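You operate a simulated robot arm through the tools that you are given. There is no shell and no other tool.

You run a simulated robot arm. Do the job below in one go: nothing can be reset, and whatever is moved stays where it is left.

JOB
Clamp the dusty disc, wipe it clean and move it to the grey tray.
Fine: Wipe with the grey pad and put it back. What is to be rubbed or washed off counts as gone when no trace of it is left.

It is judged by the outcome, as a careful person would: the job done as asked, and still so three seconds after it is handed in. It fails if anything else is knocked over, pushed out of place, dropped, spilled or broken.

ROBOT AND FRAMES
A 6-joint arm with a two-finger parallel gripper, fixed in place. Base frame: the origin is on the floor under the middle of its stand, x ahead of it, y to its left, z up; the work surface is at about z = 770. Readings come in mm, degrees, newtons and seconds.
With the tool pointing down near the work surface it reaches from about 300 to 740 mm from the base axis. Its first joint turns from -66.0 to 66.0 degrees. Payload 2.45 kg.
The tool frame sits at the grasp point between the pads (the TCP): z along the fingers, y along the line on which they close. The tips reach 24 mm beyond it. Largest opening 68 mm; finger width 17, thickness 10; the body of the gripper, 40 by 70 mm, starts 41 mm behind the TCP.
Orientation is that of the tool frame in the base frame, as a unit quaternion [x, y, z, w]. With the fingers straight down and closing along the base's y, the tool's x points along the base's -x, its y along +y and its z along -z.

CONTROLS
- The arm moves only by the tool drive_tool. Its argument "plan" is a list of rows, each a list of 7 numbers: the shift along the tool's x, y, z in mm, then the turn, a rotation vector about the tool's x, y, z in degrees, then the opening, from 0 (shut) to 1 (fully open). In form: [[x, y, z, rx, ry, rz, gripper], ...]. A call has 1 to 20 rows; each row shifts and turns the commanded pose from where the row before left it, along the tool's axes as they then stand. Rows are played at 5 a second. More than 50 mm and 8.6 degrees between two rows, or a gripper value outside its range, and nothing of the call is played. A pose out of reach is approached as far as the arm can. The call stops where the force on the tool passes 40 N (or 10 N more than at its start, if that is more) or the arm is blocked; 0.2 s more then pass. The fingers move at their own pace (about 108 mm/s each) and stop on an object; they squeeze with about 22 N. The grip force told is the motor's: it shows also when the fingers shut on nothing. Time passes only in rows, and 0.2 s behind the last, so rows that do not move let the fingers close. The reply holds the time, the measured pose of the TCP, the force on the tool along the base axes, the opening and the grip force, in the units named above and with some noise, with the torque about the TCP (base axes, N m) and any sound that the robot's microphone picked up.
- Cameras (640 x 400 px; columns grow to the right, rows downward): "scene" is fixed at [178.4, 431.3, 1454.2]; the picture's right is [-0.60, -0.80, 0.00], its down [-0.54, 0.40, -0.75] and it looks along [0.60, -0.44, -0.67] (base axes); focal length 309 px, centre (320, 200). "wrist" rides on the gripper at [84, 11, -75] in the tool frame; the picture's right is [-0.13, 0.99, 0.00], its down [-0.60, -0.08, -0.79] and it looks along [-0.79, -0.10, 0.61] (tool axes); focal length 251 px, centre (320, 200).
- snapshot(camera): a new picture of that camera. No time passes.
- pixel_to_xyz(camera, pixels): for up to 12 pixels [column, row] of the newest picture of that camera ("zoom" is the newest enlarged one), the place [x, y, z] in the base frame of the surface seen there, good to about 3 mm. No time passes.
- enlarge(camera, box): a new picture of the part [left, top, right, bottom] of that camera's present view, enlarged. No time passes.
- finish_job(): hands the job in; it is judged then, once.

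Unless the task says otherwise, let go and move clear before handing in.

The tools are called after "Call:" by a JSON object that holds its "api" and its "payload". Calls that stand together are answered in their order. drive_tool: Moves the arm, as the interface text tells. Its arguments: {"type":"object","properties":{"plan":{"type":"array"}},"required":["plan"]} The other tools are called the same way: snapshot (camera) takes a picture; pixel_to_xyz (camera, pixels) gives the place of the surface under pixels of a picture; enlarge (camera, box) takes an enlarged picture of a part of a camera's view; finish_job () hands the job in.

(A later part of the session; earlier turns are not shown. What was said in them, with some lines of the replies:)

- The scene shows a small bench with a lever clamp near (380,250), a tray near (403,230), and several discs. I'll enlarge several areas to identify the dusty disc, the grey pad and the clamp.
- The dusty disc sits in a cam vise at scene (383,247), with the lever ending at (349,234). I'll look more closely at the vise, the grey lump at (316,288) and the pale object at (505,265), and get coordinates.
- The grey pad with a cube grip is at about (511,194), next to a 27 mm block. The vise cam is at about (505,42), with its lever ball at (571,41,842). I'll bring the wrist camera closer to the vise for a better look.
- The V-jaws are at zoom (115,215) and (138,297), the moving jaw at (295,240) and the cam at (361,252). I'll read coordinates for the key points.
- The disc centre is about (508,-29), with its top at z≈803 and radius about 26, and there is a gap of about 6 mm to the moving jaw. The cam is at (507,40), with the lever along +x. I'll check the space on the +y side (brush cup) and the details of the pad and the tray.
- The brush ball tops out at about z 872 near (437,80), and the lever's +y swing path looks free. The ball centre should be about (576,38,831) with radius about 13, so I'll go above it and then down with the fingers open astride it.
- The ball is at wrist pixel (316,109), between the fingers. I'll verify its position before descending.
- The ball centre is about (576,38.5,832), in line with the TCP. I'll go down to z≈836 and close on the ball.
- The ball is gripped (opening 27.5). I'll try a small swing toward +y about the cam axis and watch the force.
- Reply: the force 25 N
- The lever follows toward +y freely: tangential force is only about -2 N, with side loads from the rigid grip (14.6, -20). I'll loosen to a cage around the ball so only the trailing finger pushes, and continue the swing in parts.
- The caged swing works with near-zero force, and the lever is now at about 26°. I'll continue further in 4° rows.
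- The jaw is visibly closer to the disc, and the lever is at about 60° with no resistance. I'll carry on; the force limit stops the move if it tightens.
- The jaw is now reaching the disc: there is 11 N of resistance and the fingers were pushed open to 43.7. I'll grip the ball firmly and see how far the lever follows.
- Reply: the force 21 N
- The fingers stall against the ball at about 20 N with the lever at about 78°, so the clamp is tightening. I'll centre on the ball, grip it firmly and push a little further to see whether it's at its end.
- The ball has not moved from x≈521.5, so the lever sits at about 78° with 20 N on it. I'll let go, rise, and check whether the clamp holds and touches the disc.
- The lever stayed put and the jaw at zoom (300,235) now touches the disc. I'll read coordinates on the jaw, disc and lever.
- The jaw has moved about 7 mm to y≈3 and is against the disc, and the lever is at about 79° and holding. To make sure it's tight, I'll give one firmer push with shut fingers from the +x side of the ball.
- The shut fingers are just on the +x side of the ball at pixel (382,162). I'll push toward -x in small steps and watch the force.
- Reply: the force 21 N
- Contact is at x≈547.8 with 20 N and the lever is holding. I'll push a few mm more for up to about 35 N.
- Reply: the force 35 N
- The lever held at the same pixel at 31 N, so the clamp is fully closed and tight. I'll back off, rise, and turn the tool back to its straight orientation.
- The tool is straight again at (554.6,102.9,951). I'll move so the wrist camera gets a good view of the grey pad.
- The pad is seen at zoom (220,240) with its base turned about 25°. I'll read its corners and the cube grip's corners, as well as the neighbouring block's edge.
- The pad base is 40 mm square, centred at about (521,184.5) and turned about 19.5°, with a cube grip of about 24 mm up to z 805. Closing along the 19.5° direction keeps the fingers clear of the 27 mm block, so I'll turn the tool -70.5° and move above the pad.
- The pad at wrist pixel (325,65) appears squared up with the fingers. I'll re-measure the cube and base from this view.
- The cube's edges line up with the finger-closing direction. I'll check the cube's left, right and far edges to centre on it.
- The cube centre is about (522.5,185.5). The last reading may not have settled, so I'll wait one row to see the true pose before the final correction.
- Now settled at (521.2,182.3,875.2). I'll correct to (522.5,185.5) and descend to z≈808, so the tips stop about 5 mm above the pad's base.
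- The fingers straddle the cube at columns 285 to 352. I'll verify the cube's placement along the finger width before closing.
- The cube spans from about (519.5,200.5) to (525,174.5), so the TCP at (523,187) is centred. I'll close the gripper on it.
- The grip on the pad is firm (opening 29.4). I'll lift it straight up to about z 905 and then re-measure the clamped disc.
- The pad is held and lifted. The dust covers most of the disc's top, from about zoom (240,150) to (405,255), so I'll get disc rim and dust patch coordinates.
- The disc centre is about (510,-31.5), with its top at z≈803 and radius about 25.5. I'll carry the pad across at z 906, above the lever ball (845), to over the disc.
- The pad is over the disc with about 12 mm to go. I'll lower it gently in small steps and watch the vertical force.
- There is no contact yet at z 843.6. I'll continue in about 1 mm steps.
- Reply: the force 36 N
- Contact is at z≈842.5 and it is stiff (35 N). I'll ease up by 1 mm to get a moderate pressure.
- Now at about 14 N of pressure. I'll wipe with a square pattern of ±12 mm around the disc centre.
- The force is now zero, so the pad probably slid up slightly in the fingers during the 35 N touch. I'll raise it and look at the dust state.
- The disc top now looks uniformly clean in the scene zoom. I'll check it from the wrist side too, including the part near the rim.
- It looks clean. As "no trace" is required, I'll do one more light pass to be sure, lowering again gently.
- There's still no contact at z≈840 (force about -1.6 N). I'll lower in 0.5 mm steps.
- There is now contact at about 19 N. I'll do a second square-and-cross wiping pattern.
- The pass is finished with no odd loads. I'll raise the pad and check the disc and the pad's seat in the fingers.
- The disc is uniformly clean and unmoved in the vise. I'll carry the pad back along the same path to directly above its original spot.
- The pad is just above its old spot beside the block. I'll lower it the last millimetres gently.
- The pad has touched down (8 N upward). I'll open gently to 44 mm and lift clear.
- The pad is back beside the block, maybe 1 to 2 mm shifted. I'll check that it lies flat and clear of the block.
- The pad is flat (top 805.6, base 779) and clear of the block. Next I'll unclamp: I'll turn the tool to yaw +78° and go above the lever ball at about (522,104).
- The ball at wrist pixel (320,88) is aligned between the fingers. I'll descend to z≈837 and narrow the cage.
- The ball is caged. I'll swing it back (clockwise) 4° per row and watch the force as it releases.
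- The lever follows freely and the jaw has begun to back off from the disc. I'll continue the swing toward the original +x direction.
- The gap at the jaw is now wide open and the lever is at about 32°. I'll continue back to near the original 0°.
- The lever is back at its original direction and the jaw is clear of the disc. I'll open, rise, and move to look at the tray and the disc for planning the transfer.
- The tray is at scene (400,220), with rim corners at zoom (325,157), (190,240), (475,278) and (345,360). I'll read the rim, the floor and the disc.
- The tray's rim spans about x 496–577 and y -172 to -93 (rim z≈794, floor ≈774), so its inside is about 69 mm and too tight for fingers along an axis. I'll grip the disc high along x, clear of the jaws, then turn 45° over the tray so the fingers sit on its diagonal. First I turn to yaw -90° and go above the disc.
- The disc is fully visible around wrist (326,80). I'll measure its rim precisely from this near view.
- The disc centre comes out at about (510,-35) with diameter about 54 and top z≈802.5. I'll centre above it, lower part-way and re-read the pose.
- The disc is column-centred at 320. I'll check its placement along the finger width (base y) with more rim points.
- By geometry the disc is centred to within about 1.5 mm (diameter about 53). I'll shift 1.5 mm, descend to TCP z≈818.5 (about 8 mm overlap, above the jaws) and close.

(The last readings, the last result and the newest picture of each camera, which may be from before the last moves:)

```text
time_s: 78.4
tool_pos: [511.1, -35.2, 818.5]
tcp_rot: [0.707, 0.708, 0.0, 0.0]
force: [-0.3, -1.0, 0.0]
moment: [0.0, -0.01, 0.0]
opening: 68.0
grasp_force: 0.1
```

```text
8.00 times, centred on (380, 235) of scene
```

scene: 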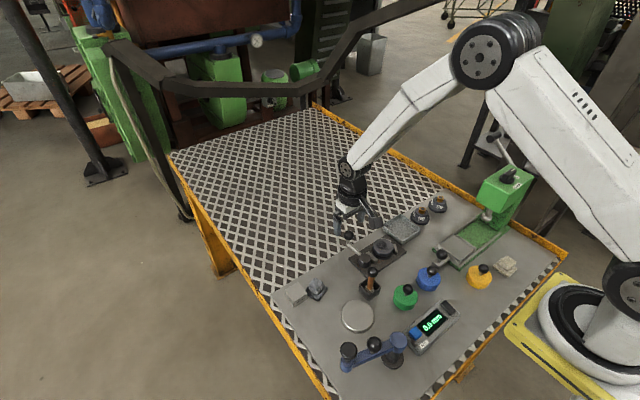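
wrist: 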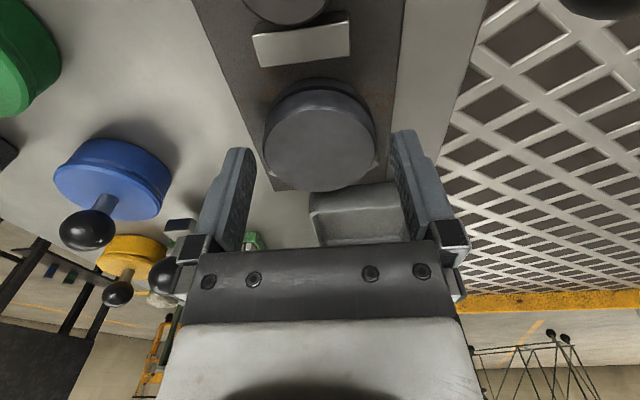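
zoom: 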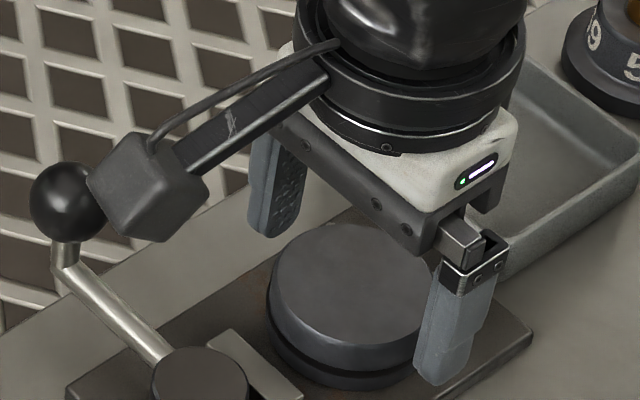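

The fingers straddle the disc above the jaws. I'll close on it.

Call:
{"api": "drive_tool", "payload": {"plan": [[0, 0, 0, 0, 0, 0, 0.9], [0, 0, 0, 0, 0, 0, 0.8], [0, 0, 0, 0, 0, 0, 0.65], [0, 0, 0, 0, 0, 0, 0.6], [0, 0, 0, 0, 0, 0, 0.6]]}}

Call:
{"api": "snapshot", "payload": {"camera": "wrist"}}

Call:
{"api": "enlarge", "payload": {"camera": "scene", "box": [340, 210, 420, 260]}}

```text
time_s: 79.6
tool_pos: [511.1, -33.3, 817.9]
tcp_rot: [0.707, 0.707, -0.001, 0.0]
force: [-2.1, 0.1, 1.0]
moment: [0.02, 0.02, -0.04]
opening: 55.3
grasp_force: 21.8
```

```text
taken
```

wrist: 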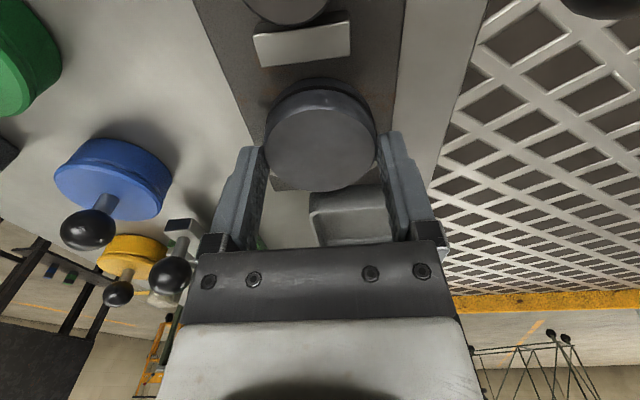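

```text
8.00 times, centred on (380, 235) of scene
```

zoom: 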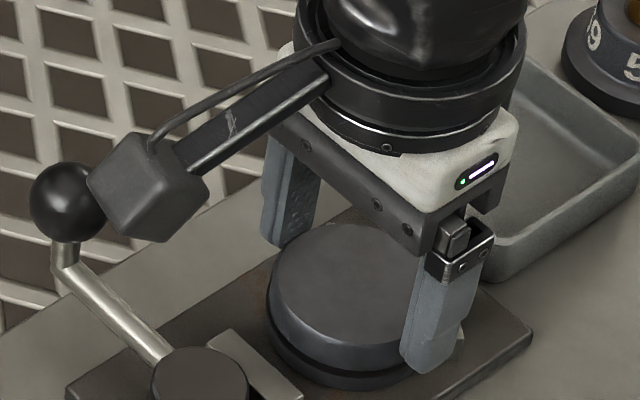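

The disc is gripped (opening 55.3, 22 N). I'll lift slowly by 15 mm and check that it hangs level.

Call:
{"api": "drive_tool", "payload": {"plan": [[0, 0, -2, 0, 0, 0, 0.6], [0, 0, -3, 0, 0, 0, 0.6], [0, 0, -5, 0, 0, 0, 0.6], [0, 0, -5, 0, 0, 0, 0.6], [0, 0, 0, 0, 0, 0, 0.6]]}}

Call:
{"api": "snapshot", "payload": {"camera": "wrist"}}

Call:
{"api": "enlarge", "payload": {"camera": "scene", "box": [340, 210, 420, 260]}}

```text
time_s: 80.8
tool_pos: [511.0, -33.3, 835.0]
tcp_rot: [0.707, 0.707, 0.0, 0.0]
force: [-0.8, 1.1, -4.6]
moment: [-0.01, -0.01, -0.01]
opening: 55.1
grasp_force: 22.4
```

```text
taken
```

wrist: 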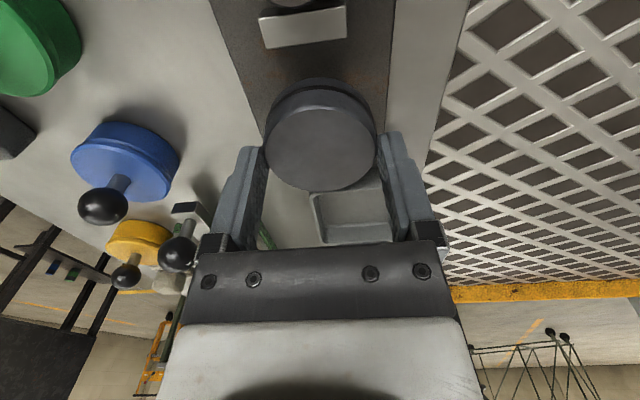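

```text
8.00 times, centred on (380, 235) of scene
```

zoom: 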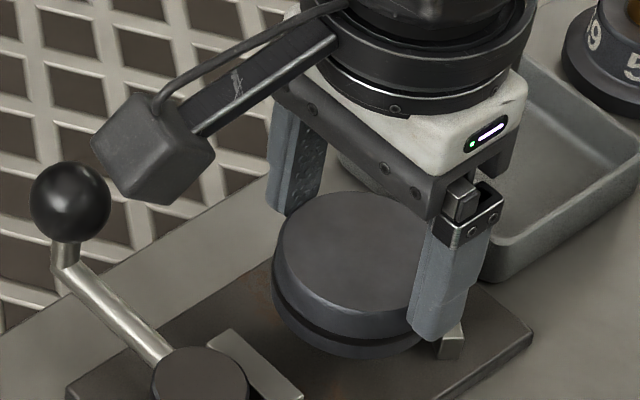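

The disc hangs level with a weight of about 4.6 N. I'll raise it to about z 880, carry it over the tray centre (535,-132), and turn 45° so the fingers lie on the tray's diagonal.

Call:
{"api": "drive_tool", "payload": {"plan": [[0, 0, -15, 0, 0, 0, 0.6], [0, 0, -15, 0, 0, 0, 0.6], [0, 0, -15, 0, 0, 0, 0.6], [-16.4, 4, 0, 0, 0, 0, 0.6], [-16.4, 4, 0, 0, 0, 0, 0.6], [-16.4, 4, 0, 0, 0, 0, 0.6], [-16.4, 4, 0, 0, 0, 0, 0.6], [-16.4, 4, 0, 0, 0, 0, 0.6], [-16.4, 4, 0, 0, 0, 0, 0.6], [0, 0, 0, 0, 0, -7.5, 0.6], [0, 0, 0, 0, 0, -7.5, 0.6], [0, 0, 0, 0, 0, -7.5, 0.6], [0, 0, 0, 0, 0, -7.5, 0.6], [0, 0, 0, 0, 0, -7.5, 0.6], [0, 0, 0, 0, 0, -7.5, 0.6], [0, 0, 0, 0, 0, 0, 0.6], [0, 0, 0, 0, 0, 0, 0.6]]}}

Call:
{"api": "snapshot", "payload": {"camera": "wrist"}}

Call:
{"api": "enlarge", "payload": {"camera": "scene", "box": [352, 180, 448, 240]}}

```text
time_s: 84.4
tool_pos: [535.6, -135.3, 879.4]
tcp_rot: [0.383, 0.924, 0.0, -0.001]
force: [-0.1, 0.6, -4.7]
moment: [-0.01, -0.03, -0.02]
opening: 55.2
grasp_force: 21.9
```

```text
taken
```

wrist: 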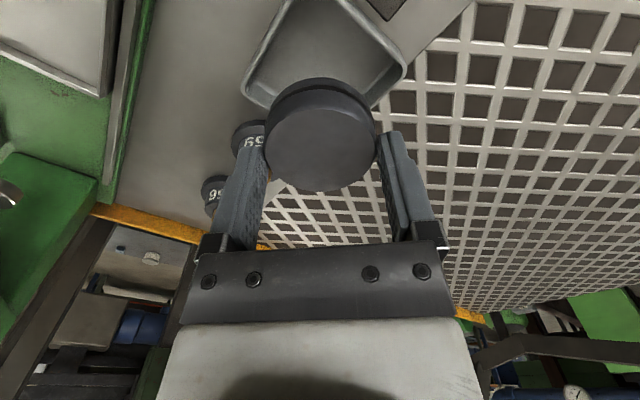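

```text
6.67 times, centred on (400, 210) of scene
```

zoom: 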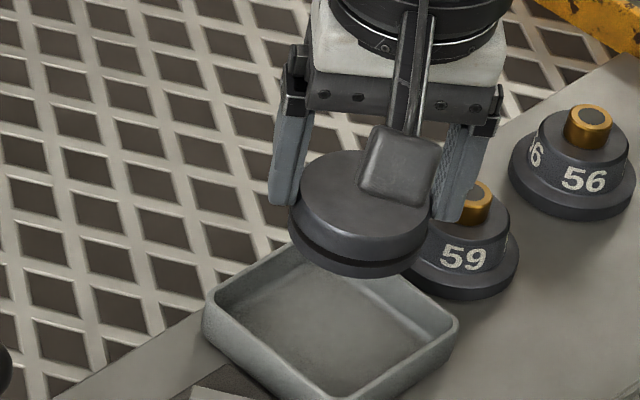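

The disc is over the tray with the fingers on its diagonal. I'll verify the tray's rim position relative to the disc before lowering.

Call:
{"api": "pixel_to_xyz", "payload": {"camera": "zoom", "pixels": [[207, 305], [455, 325], [220, 300], [445, 325], [268, 262], [420, 298], [330, 392], [270, 350], [390, 360], [470, 190], [465, 260], [360, 215]]}}

Call:
{"api": "pixel_to_xyz", "payload": {"camera": "wrist", "pixels": [[244, 92], [405, 72], [252, 90], [398, 70], [278, 5], [352, 5], [267, 45], [378, 35], [265, 105], [380, 100], [320, 40], [318, 140]]}}

```text
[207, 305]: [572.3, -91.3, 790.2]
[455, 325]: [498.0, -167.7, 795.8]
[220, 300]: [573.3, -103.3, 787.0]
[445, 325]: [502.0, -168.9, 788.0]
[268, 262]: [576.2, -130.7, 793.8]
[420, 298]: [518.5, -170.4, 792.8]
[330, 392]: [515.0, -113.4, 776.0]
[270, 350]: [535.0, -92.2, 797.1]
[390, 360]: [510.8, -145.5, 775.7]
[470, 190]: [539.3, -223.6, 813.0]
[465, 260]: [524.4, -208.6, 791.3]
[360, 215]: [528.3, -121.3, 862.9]
```

```text
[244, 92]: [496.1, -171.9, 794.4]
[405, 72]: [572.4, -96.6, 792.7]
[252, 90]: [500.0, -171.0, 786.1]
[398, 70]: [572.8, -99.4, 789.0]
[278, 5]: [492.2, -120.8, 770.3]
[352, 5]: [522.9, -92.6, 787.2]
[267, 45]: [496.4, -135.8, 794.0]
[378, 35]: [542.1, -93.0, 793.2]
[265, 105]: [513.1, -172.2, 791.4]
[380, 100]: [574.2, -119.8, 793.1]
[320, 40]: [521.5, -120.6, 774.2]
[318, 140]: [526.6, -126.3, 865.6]
```

The tray rim spans x≈496–576 and y≈-172 to -92.5, so its centre is about (536,-132.3). I'll re-read the pose to average out the noise.

Call:
{"api": "drive_tool", "payload": {"plan": [[0, 0, 0, 0, 0, 0, 0.6]]}}

Call:
{"api": "drive_tool", "payload": {"plan": [[0, 0, 0, 0, 0, 0, 0.6]]}}

Call:
{"api": "drive_tool", "payload": {"plan": [[0, 0, 0, 0, 0, 0, 0.6]]}}

Call:
{"api": "enlarge", "payload": {"camera": "scene", "box": [376, 195, 424, 225]}}

```text
time_s: 84.8
tool_pos: [534.9, -134.9, 879.1]
tcp_rot: [0.382, 0.924, 0.0, 0.0]
force: [0.8, 0.1, -4.7]
moment: [0.0, 0.01, 0.01]
opening: 55.1
grasp_force: 22.0
```

```text
time_s: 85.2
tool_pos: [534.8, -135.7, 880.5]
tcp_rot: [0.383, 0.924, -0.001, 0.0]
force: [-0.2, 0.3, -4.9]
moment: [-0.01, -0.01, 0.01]
opening: 55.2
grasp_force: 21.9
```

```text
time_s: 85.6
tool_pos: [535.6, -135.0, 879.8]
tcp_rot: [0.383, 0.924, 0.0, 0.0]
force: [0.1, 1.1, -4.9]
moment: [0.01, -0.01, 0.02]
opening: 55.2
grasp_force: 22.4
```

```text
13.33 times, centred on (400, 210) of scene
```

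zoom: 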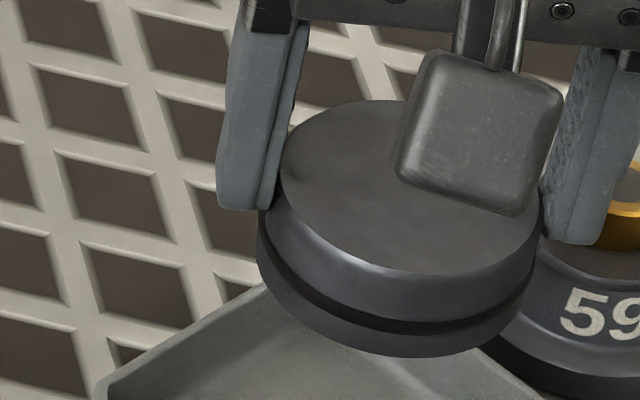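

The TCP averages (535.2,-135.2,879.8), so I'll correct by (+0.8,+2.7) to the tray centre. Then I'll lower to just above the rim and check the alignment.

Call:
{"api": "drive_tool", "payload": {"plan": [[1.35, 2.5, 0, 0, 0, 0, 0.6], [0, 0, 12, 0, 0, 0, 0.6], [0, 0, 12, 0, 0, 0, 0.6], [0, 0, 12, 0, 0, 0, 0.6], [0, 0, 0, 0, 0, 0, 0.6], [0, 0, 0, 0, 0, 0, 0.6]]}}

Call:
{"api": "snapshot", "payload": {"camera": "wrist"}}

Call:
{"api": "enlarge", "payload": {"camera": "scene", "box": [368, 200, 432, 240]}}

Call:
{"api": "enlarge", "payload": {"camera": "wrist", "box": [220, 20, 420, 200]}}

```text
time_s: 87.0
tool_pos: [534.2, -131.9, 843.8]
tcp_rot: [0.382, 0.924, 0.001, 0.0]
force: [0.6, -0.2, -4.2]
moment: [0.01, -0.02, 0.04]
opening: 55.1
grasp_force: 22.2
```

```text
taken
```

wrist: 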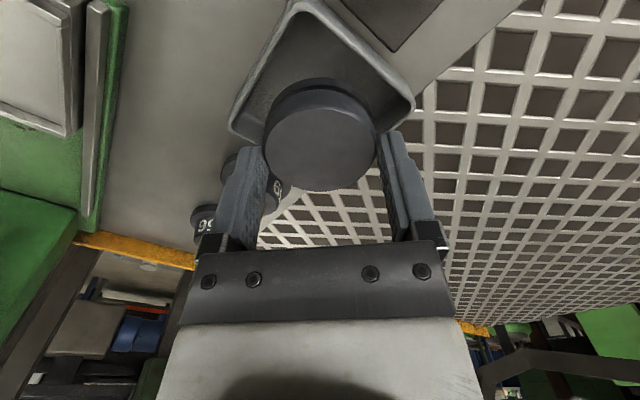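

```text
10.00 times, centred on (400, 220) of scene
```

zoom: 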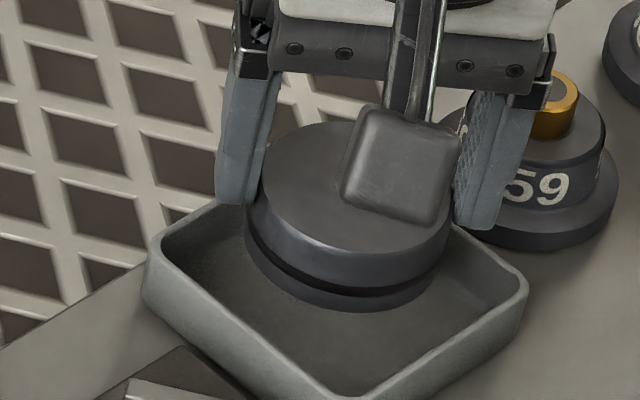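

```text
2.22 times, centred on (320, 110) of wrist
```

zoom: 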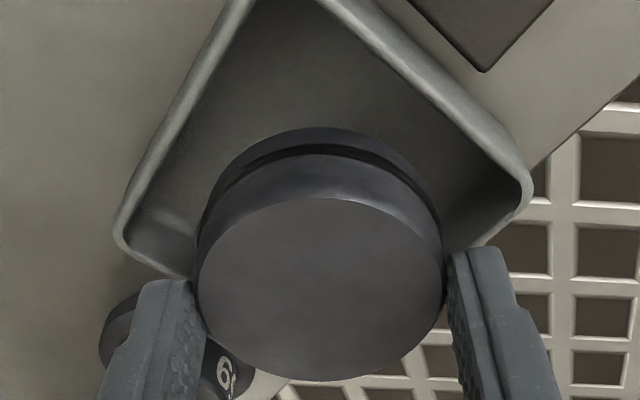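

The disc is centred within about 1 mm of the tray, with the fingers on its diagonal. I'll lower it in decreasing steps toward the floor (contact expected near TCP z 815.5).

Call:
{"api": "drive_tool", "payload": {"plan": [[0, -1, 8, 0, 0, 0, 0.6], [0, 0, 8, 0, 0, 0, 0.6], [0, 0, 5, 0, 0, 0, 0.6], [0, 0, 3, 0, 0, 0, 0.6], [0, 0, 1, 0, 0, 0, 0.6], [0, 0, 0, 0, 0, 0, 0.6]]}}

Call:
{"api": "snapshot", "payload": {"camera": "wrist"}}

Call:
{"api": "enlarge", "payload": {"camera": "scene", "box": [368, 200, 432, 240]}}

```text
time_s: 88.4
tool_pos: [536.2, -133.3, 819.3]
tcp_rot: [0.383, 0.924, 0.0, 0.0]
force: [-0.5, -0.3, -4.3]
moment: [0.03, 0.01, 0.01]
opening: 55.3
grasp_force: 21.7
```

```text
taken
```

wrist: 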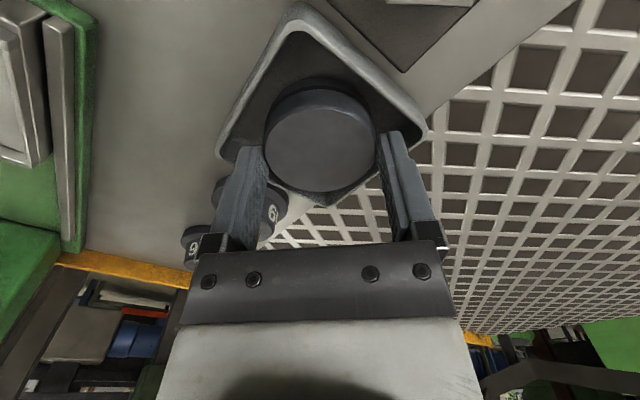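

```text
10.00 times, centred on (400, 220) of scene
```

zoom: 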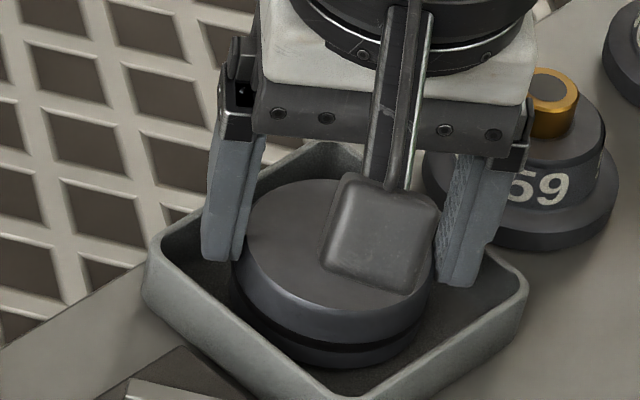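

The disc is inside the tray, the fingers are clear of the walls, and it still hangs free (-4.3 N). I'll go down in small steps until it touches.

Call:
{"api": "drive_tool", "payload": {"plan": [[0, 0, 1, 0, 0, 0, 0.6], [0, 0, 0.7, 0, 0, 0, 0.6], [0, 0, 0, 0, 0, 0, 0.6]]}}

Call:
{"api": "drive_tool", "payload": {"plan": [[0, 0, 0.6, 0, 0, 0, 0.6], [0, 0, 0, 0, 0, 0, 0.6]]}}

Call:
{"api": "drive_tool", "payload": {"plan": [[0, 0, 0.5, 0, 0, 0, 0.6], [0, 0, 0, 0, 0, 0, 0.6]]}}

```text
time_s: 89.2
tool_pos: [535.0, -130.3, 817.3]
tcp_rot: [0.383, 0.924, 0.0, -0.001]
force: [-0.2, -0.2, -4.8]
moment: [0.0, -0.05, 0.02]
opening: 55.2
grasp_force: 22.3
```

```text
time_s: 89.8
tool_pos: [535.9, -131.8, 817.8]
tcp_rot: [0.383, 0.924, 0.0, 0.0]
force: [-0.1, 0.7, -5.3]
moment: [0.01, 0.01, 0.01]
opening: 55.2
grasp_force: 22.3
```

```text
time_s: 90.4
tool_pos: [535.5, -131.2, 816.8]
tcp_rot: [0.383, 0.924, 0.0, -0.001]
force: [-0.7, 0.4, -4.1]
moment: [0.0, 0.01, 0.02]
opening: 55.1
grasp_force: 21.6
```

There is still no contact at z≈816.5. I'll continue in 0.5 mm steps.

Call:
{"api": "drive_tool", "payload": {"plan": [[0, 0, 0.6, 0, 0, 0, 0.6], [0, 0, 0, 0, 0, 0, 0.6]]}}

Call:
{"api": "drive_tool", "payload": {"plan": [[0, 0, 0.6, 0, 0, 0, 0.6], [0, 0, 0, 0, 0, 0, 0.6]]}}

Call:
{"api": "drive_tool", "payload": {"plan": [[0, 0, 0.5, 0, 0, 0, 0.6], [0, 0, 0, 0, 0, 0, 0.6]]}}

```text
time_s: 91.0
tool_pos: [534.2, -131.7, 815.3]
tcp_rot: [0.382, 0.924, 0.0, 0.0]
force: [0.0, 0.9, -4.0]
moment: [0.0, 0.02, 0.02]
opening: 55.2
grasp_force: 21.6
```

```text
time_s: 91.6
tool_pos: [535.7, -130.9, 815.9]
tcp_rot: [0.382, 0.924, 0.0, 0.0]
force: [-0.5, 0.7, -4.9]
moment: [0.02, -0.02, 0.0]
opening: 55.3
grasp_force: 22.5
```

```text
time_s: 92.2
tool_pos: [533.8, -130.2, 813.5]
tcp_rot: [0.383, 0.924, -0.001, 0.0]
force: [0.1, 0.1, -3.8]
moment: [0.01, 0.02, 0.01]
opening: 55.3
grasp_force: 21.7
```

The disc is still free at about z 814.5. I'll take a closer look at the gap under it before going on.

Call:
{"api": "enlarge", "payload": {"camera": "scene", "box": [376, 205, 424, 240]}}

Call:
{"api": "drive_tool", "payload": {"plan": [[0, 0, 0.5, 0, 0, 0, 0.6], [0, 0, 0, 0, 0, 0, 0.6]]}}

Call:
{"api": "drive_tool", "payload": {"plan": [[0, 0, 0.5, 0, 0, 0, 0.6], [0, 0, 0, 0, 0, 0, 0.6]]}}

```text
11.43 times, centred on (400, 222) of scene
```

zoom: 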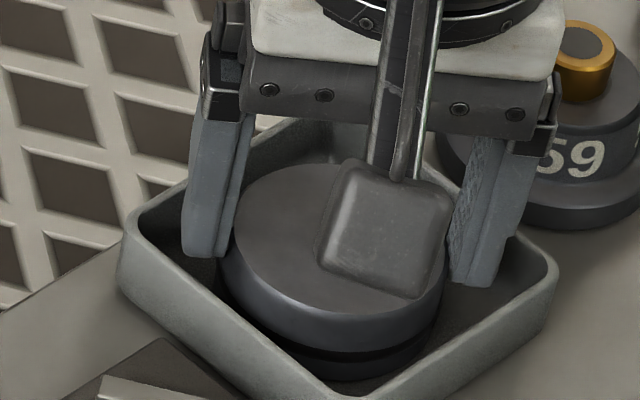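

```text
time_s: 92.8
tool_pos: [535.1, -131.2, 814.4]
tcp_rot: [0.384, 0.923, 0.0, 0.0]
force: [0.1, 0.1, -4.7]
moment: [0.02, 0.01, -0.04]
opening: 55.2
grasp_force: 22.0
```

```text
time_s: 93.4
tool_pos: [535.0, -131.6, 813.7]
tcp_rot: [0.382, 0.924, 0.0, 0.0]
force: [-3.7, 1.6, 10.6]
moment: [0.06, 0.21, -0.03]
opening: 55.1
grasp_force: 22.3
```

The disc has touched the tray floor (+10.6 N). I'll open only about 2 mm per side to stay clear of the tray walls, and rise straight up.

Call:
{"api": "drive_tool", "payload": {"plan": [[0, 0, -0.3, 0, 0, 0, 0.83], [0, 0, 0, 0, 0, 0, 0.86], [0, 0, 0, 0, 0, 0, 0.86], [0, 0, 0, 0, 0, 0, 0.86]]}}

Call:
{"api": "enlarge", "payload": {"camera": "scene", "box": [376, 205, 424, 240]}}

Call:
{"api": "snapshot", "payload": {"camera": "wrist"}}

```text
time_s: 94.4
tool_pos: [535.8, -131.3, 814.3]
tcp_rot: [0.382, 0.924, 0.0, 0.0]
force: [-0.4, 0.4, 0.1]
moment: [-0.01, 0.0, -0.01]
opening: 58.0
grasp_force: 0.1
```

```text
11.43 times, centred on (400, 222) of scene
```

zoom: 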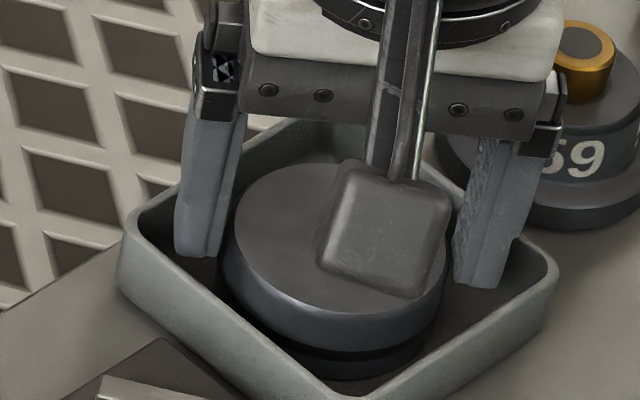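

```text
taken
```

wrist: 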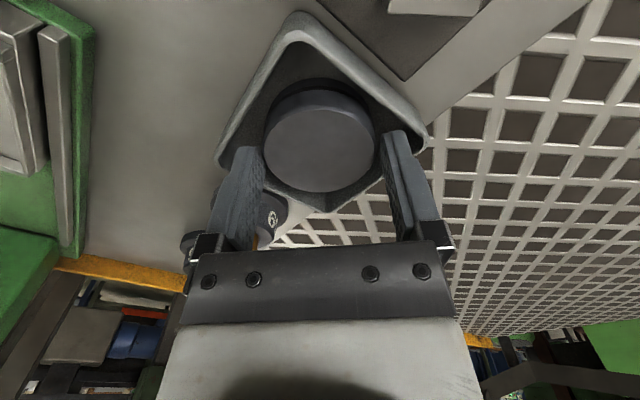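

The disc is released (opening 58, no load) and it rests in the tray without the tray having moved. I'll rise straight up and clear.

Call:
{"api": "drive_tool", "payload": {"plan": [[0, 0, -4, 0, 0, 0, 0.86], [0, 0, -8, 0, 0, 0, 0.86], [0, 0, -20, 0, 0, 0, 0.86], [0, 0, -30, 0, 0, 0, 0.86], [0, 0, -40, 0, 0, 0, 0.86], [0, 0, -40, 0, 0, 0, 0.86], [25, 0, -20, 0, 0, 0, 0.86], [25, 0, 0, 0, 0, 0, 0.86], [25, 0, 0, 0, 0, 0, 0.86], [25, 0, 0, 0, 0, 0, 0.86], [0, 0, 0, 0, 0, 0, 0.86]]}}

Call:
{"api": "snapshot", "payload": {"camera": "scene"}}

Call:
{"api": "enlarge", "payload": {"camera": "scene", "box": [340, 195, 452, 265]}}

Call:
{"api": "snapshot", "payload": {"camera": "wrist"}}

```text
time_s: 96.8
tool_pos: [465.1, -61.8, 976.2]
tcp_rot: [0.382, 0.924, -0.001, -0.001]
force: [0.6, 0.6, -0.3]
moment: [0.0, 0.01, 0.01]
opening: 58.4
grasp_force: 0.0
```

```text
taken
```

scene: 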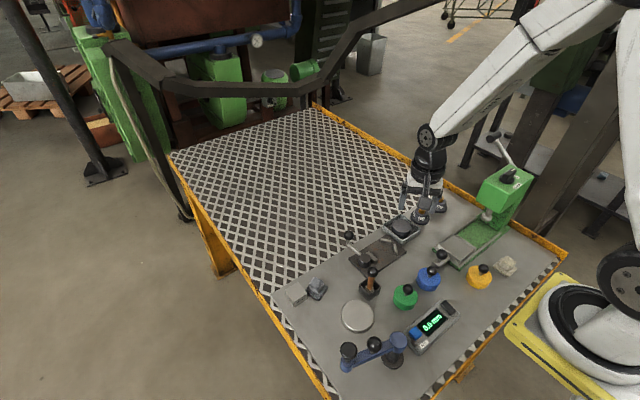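

```text
5.71 times, centred on (396, 230) of scene
```

zoom: 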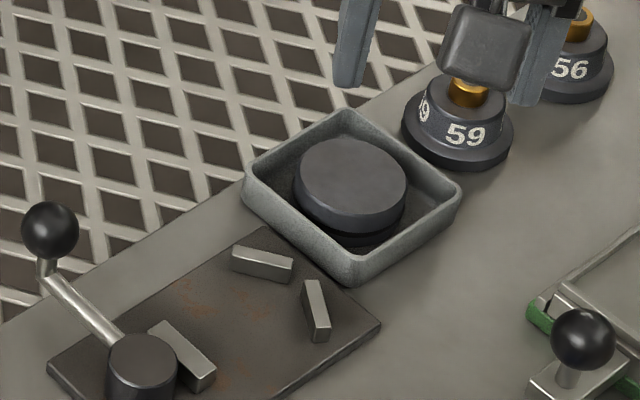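

```text
taken
```

wrist: 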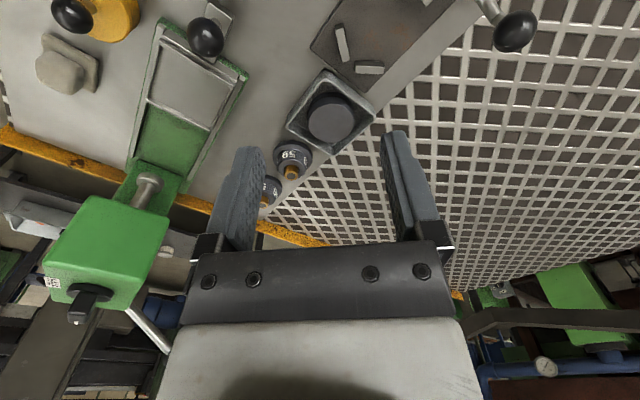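

The disc sits flat in the tray and everything else is where it was. One last close look at the disc's top and the pad before handing in.

Call:
{"api": "enlarge", "payload": {"camera": "scene", "box": [384, 212, 424, 244]}}

Call:
{"api": "enlarge", "payload": {"camera": "wrist", "box": [290, 80, 370, 150]}}

Call:
{"api": "enlarge", "payload": {"camera": "scene", "box": [280, 230, 440, 330]}}

```text
12.50 times, centred on (404, 228) of scene
```

zoom: 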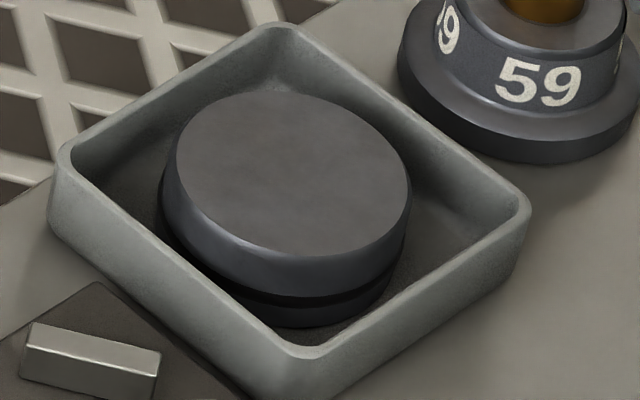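

```text
5.71 times, centred on (330, 115) of wrist
```

zoom: 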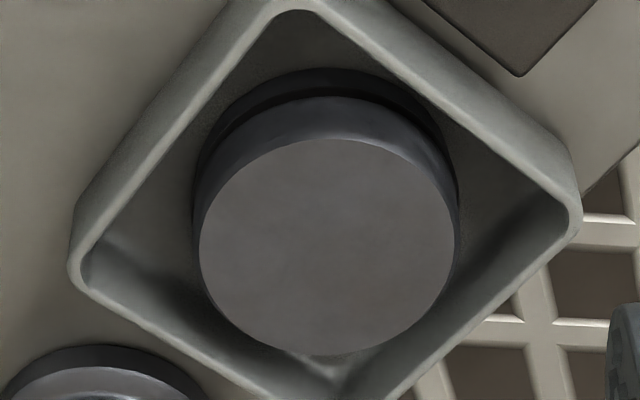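

```text
4.00 times, centred on (360, 280) of scene
```

zoom: 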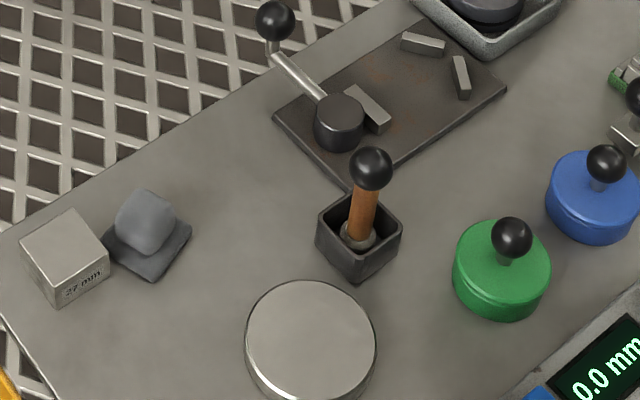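

The close views show the disc clean and flat in the grey tray, the pad back beside the 27 mm block, the vise open, and the gripper empty and clear. I'm handing the job in.

Call:
{"api": "finish_job", "payload": {}}

```text
The job is handed in.
```

The disc was clamped, wiped clean and moved to the grey tray, and I've handed the job in.

- **Clamping:** I swung the vise lever until the jaw held the disc. It stayed put under a firm push of about 31 N.
- **Wiping:** I wiped the top twice with the grey pad. Close views from both cameras show no dust left.
- **Pad:** It is back beside the 27 mm block, flat and within about 2 mm of where it started. It slid up slightly in the fingers during wiping, which had no lasting effect.
- **Disc:** I opened the vise again, leaving the lever at its starting position. The disc was lowered to the tray floor before I let go, and it lies flat there.

Nothing else looks moved or knocked over in the final pictures. The gripper is empty and clear of the bench.
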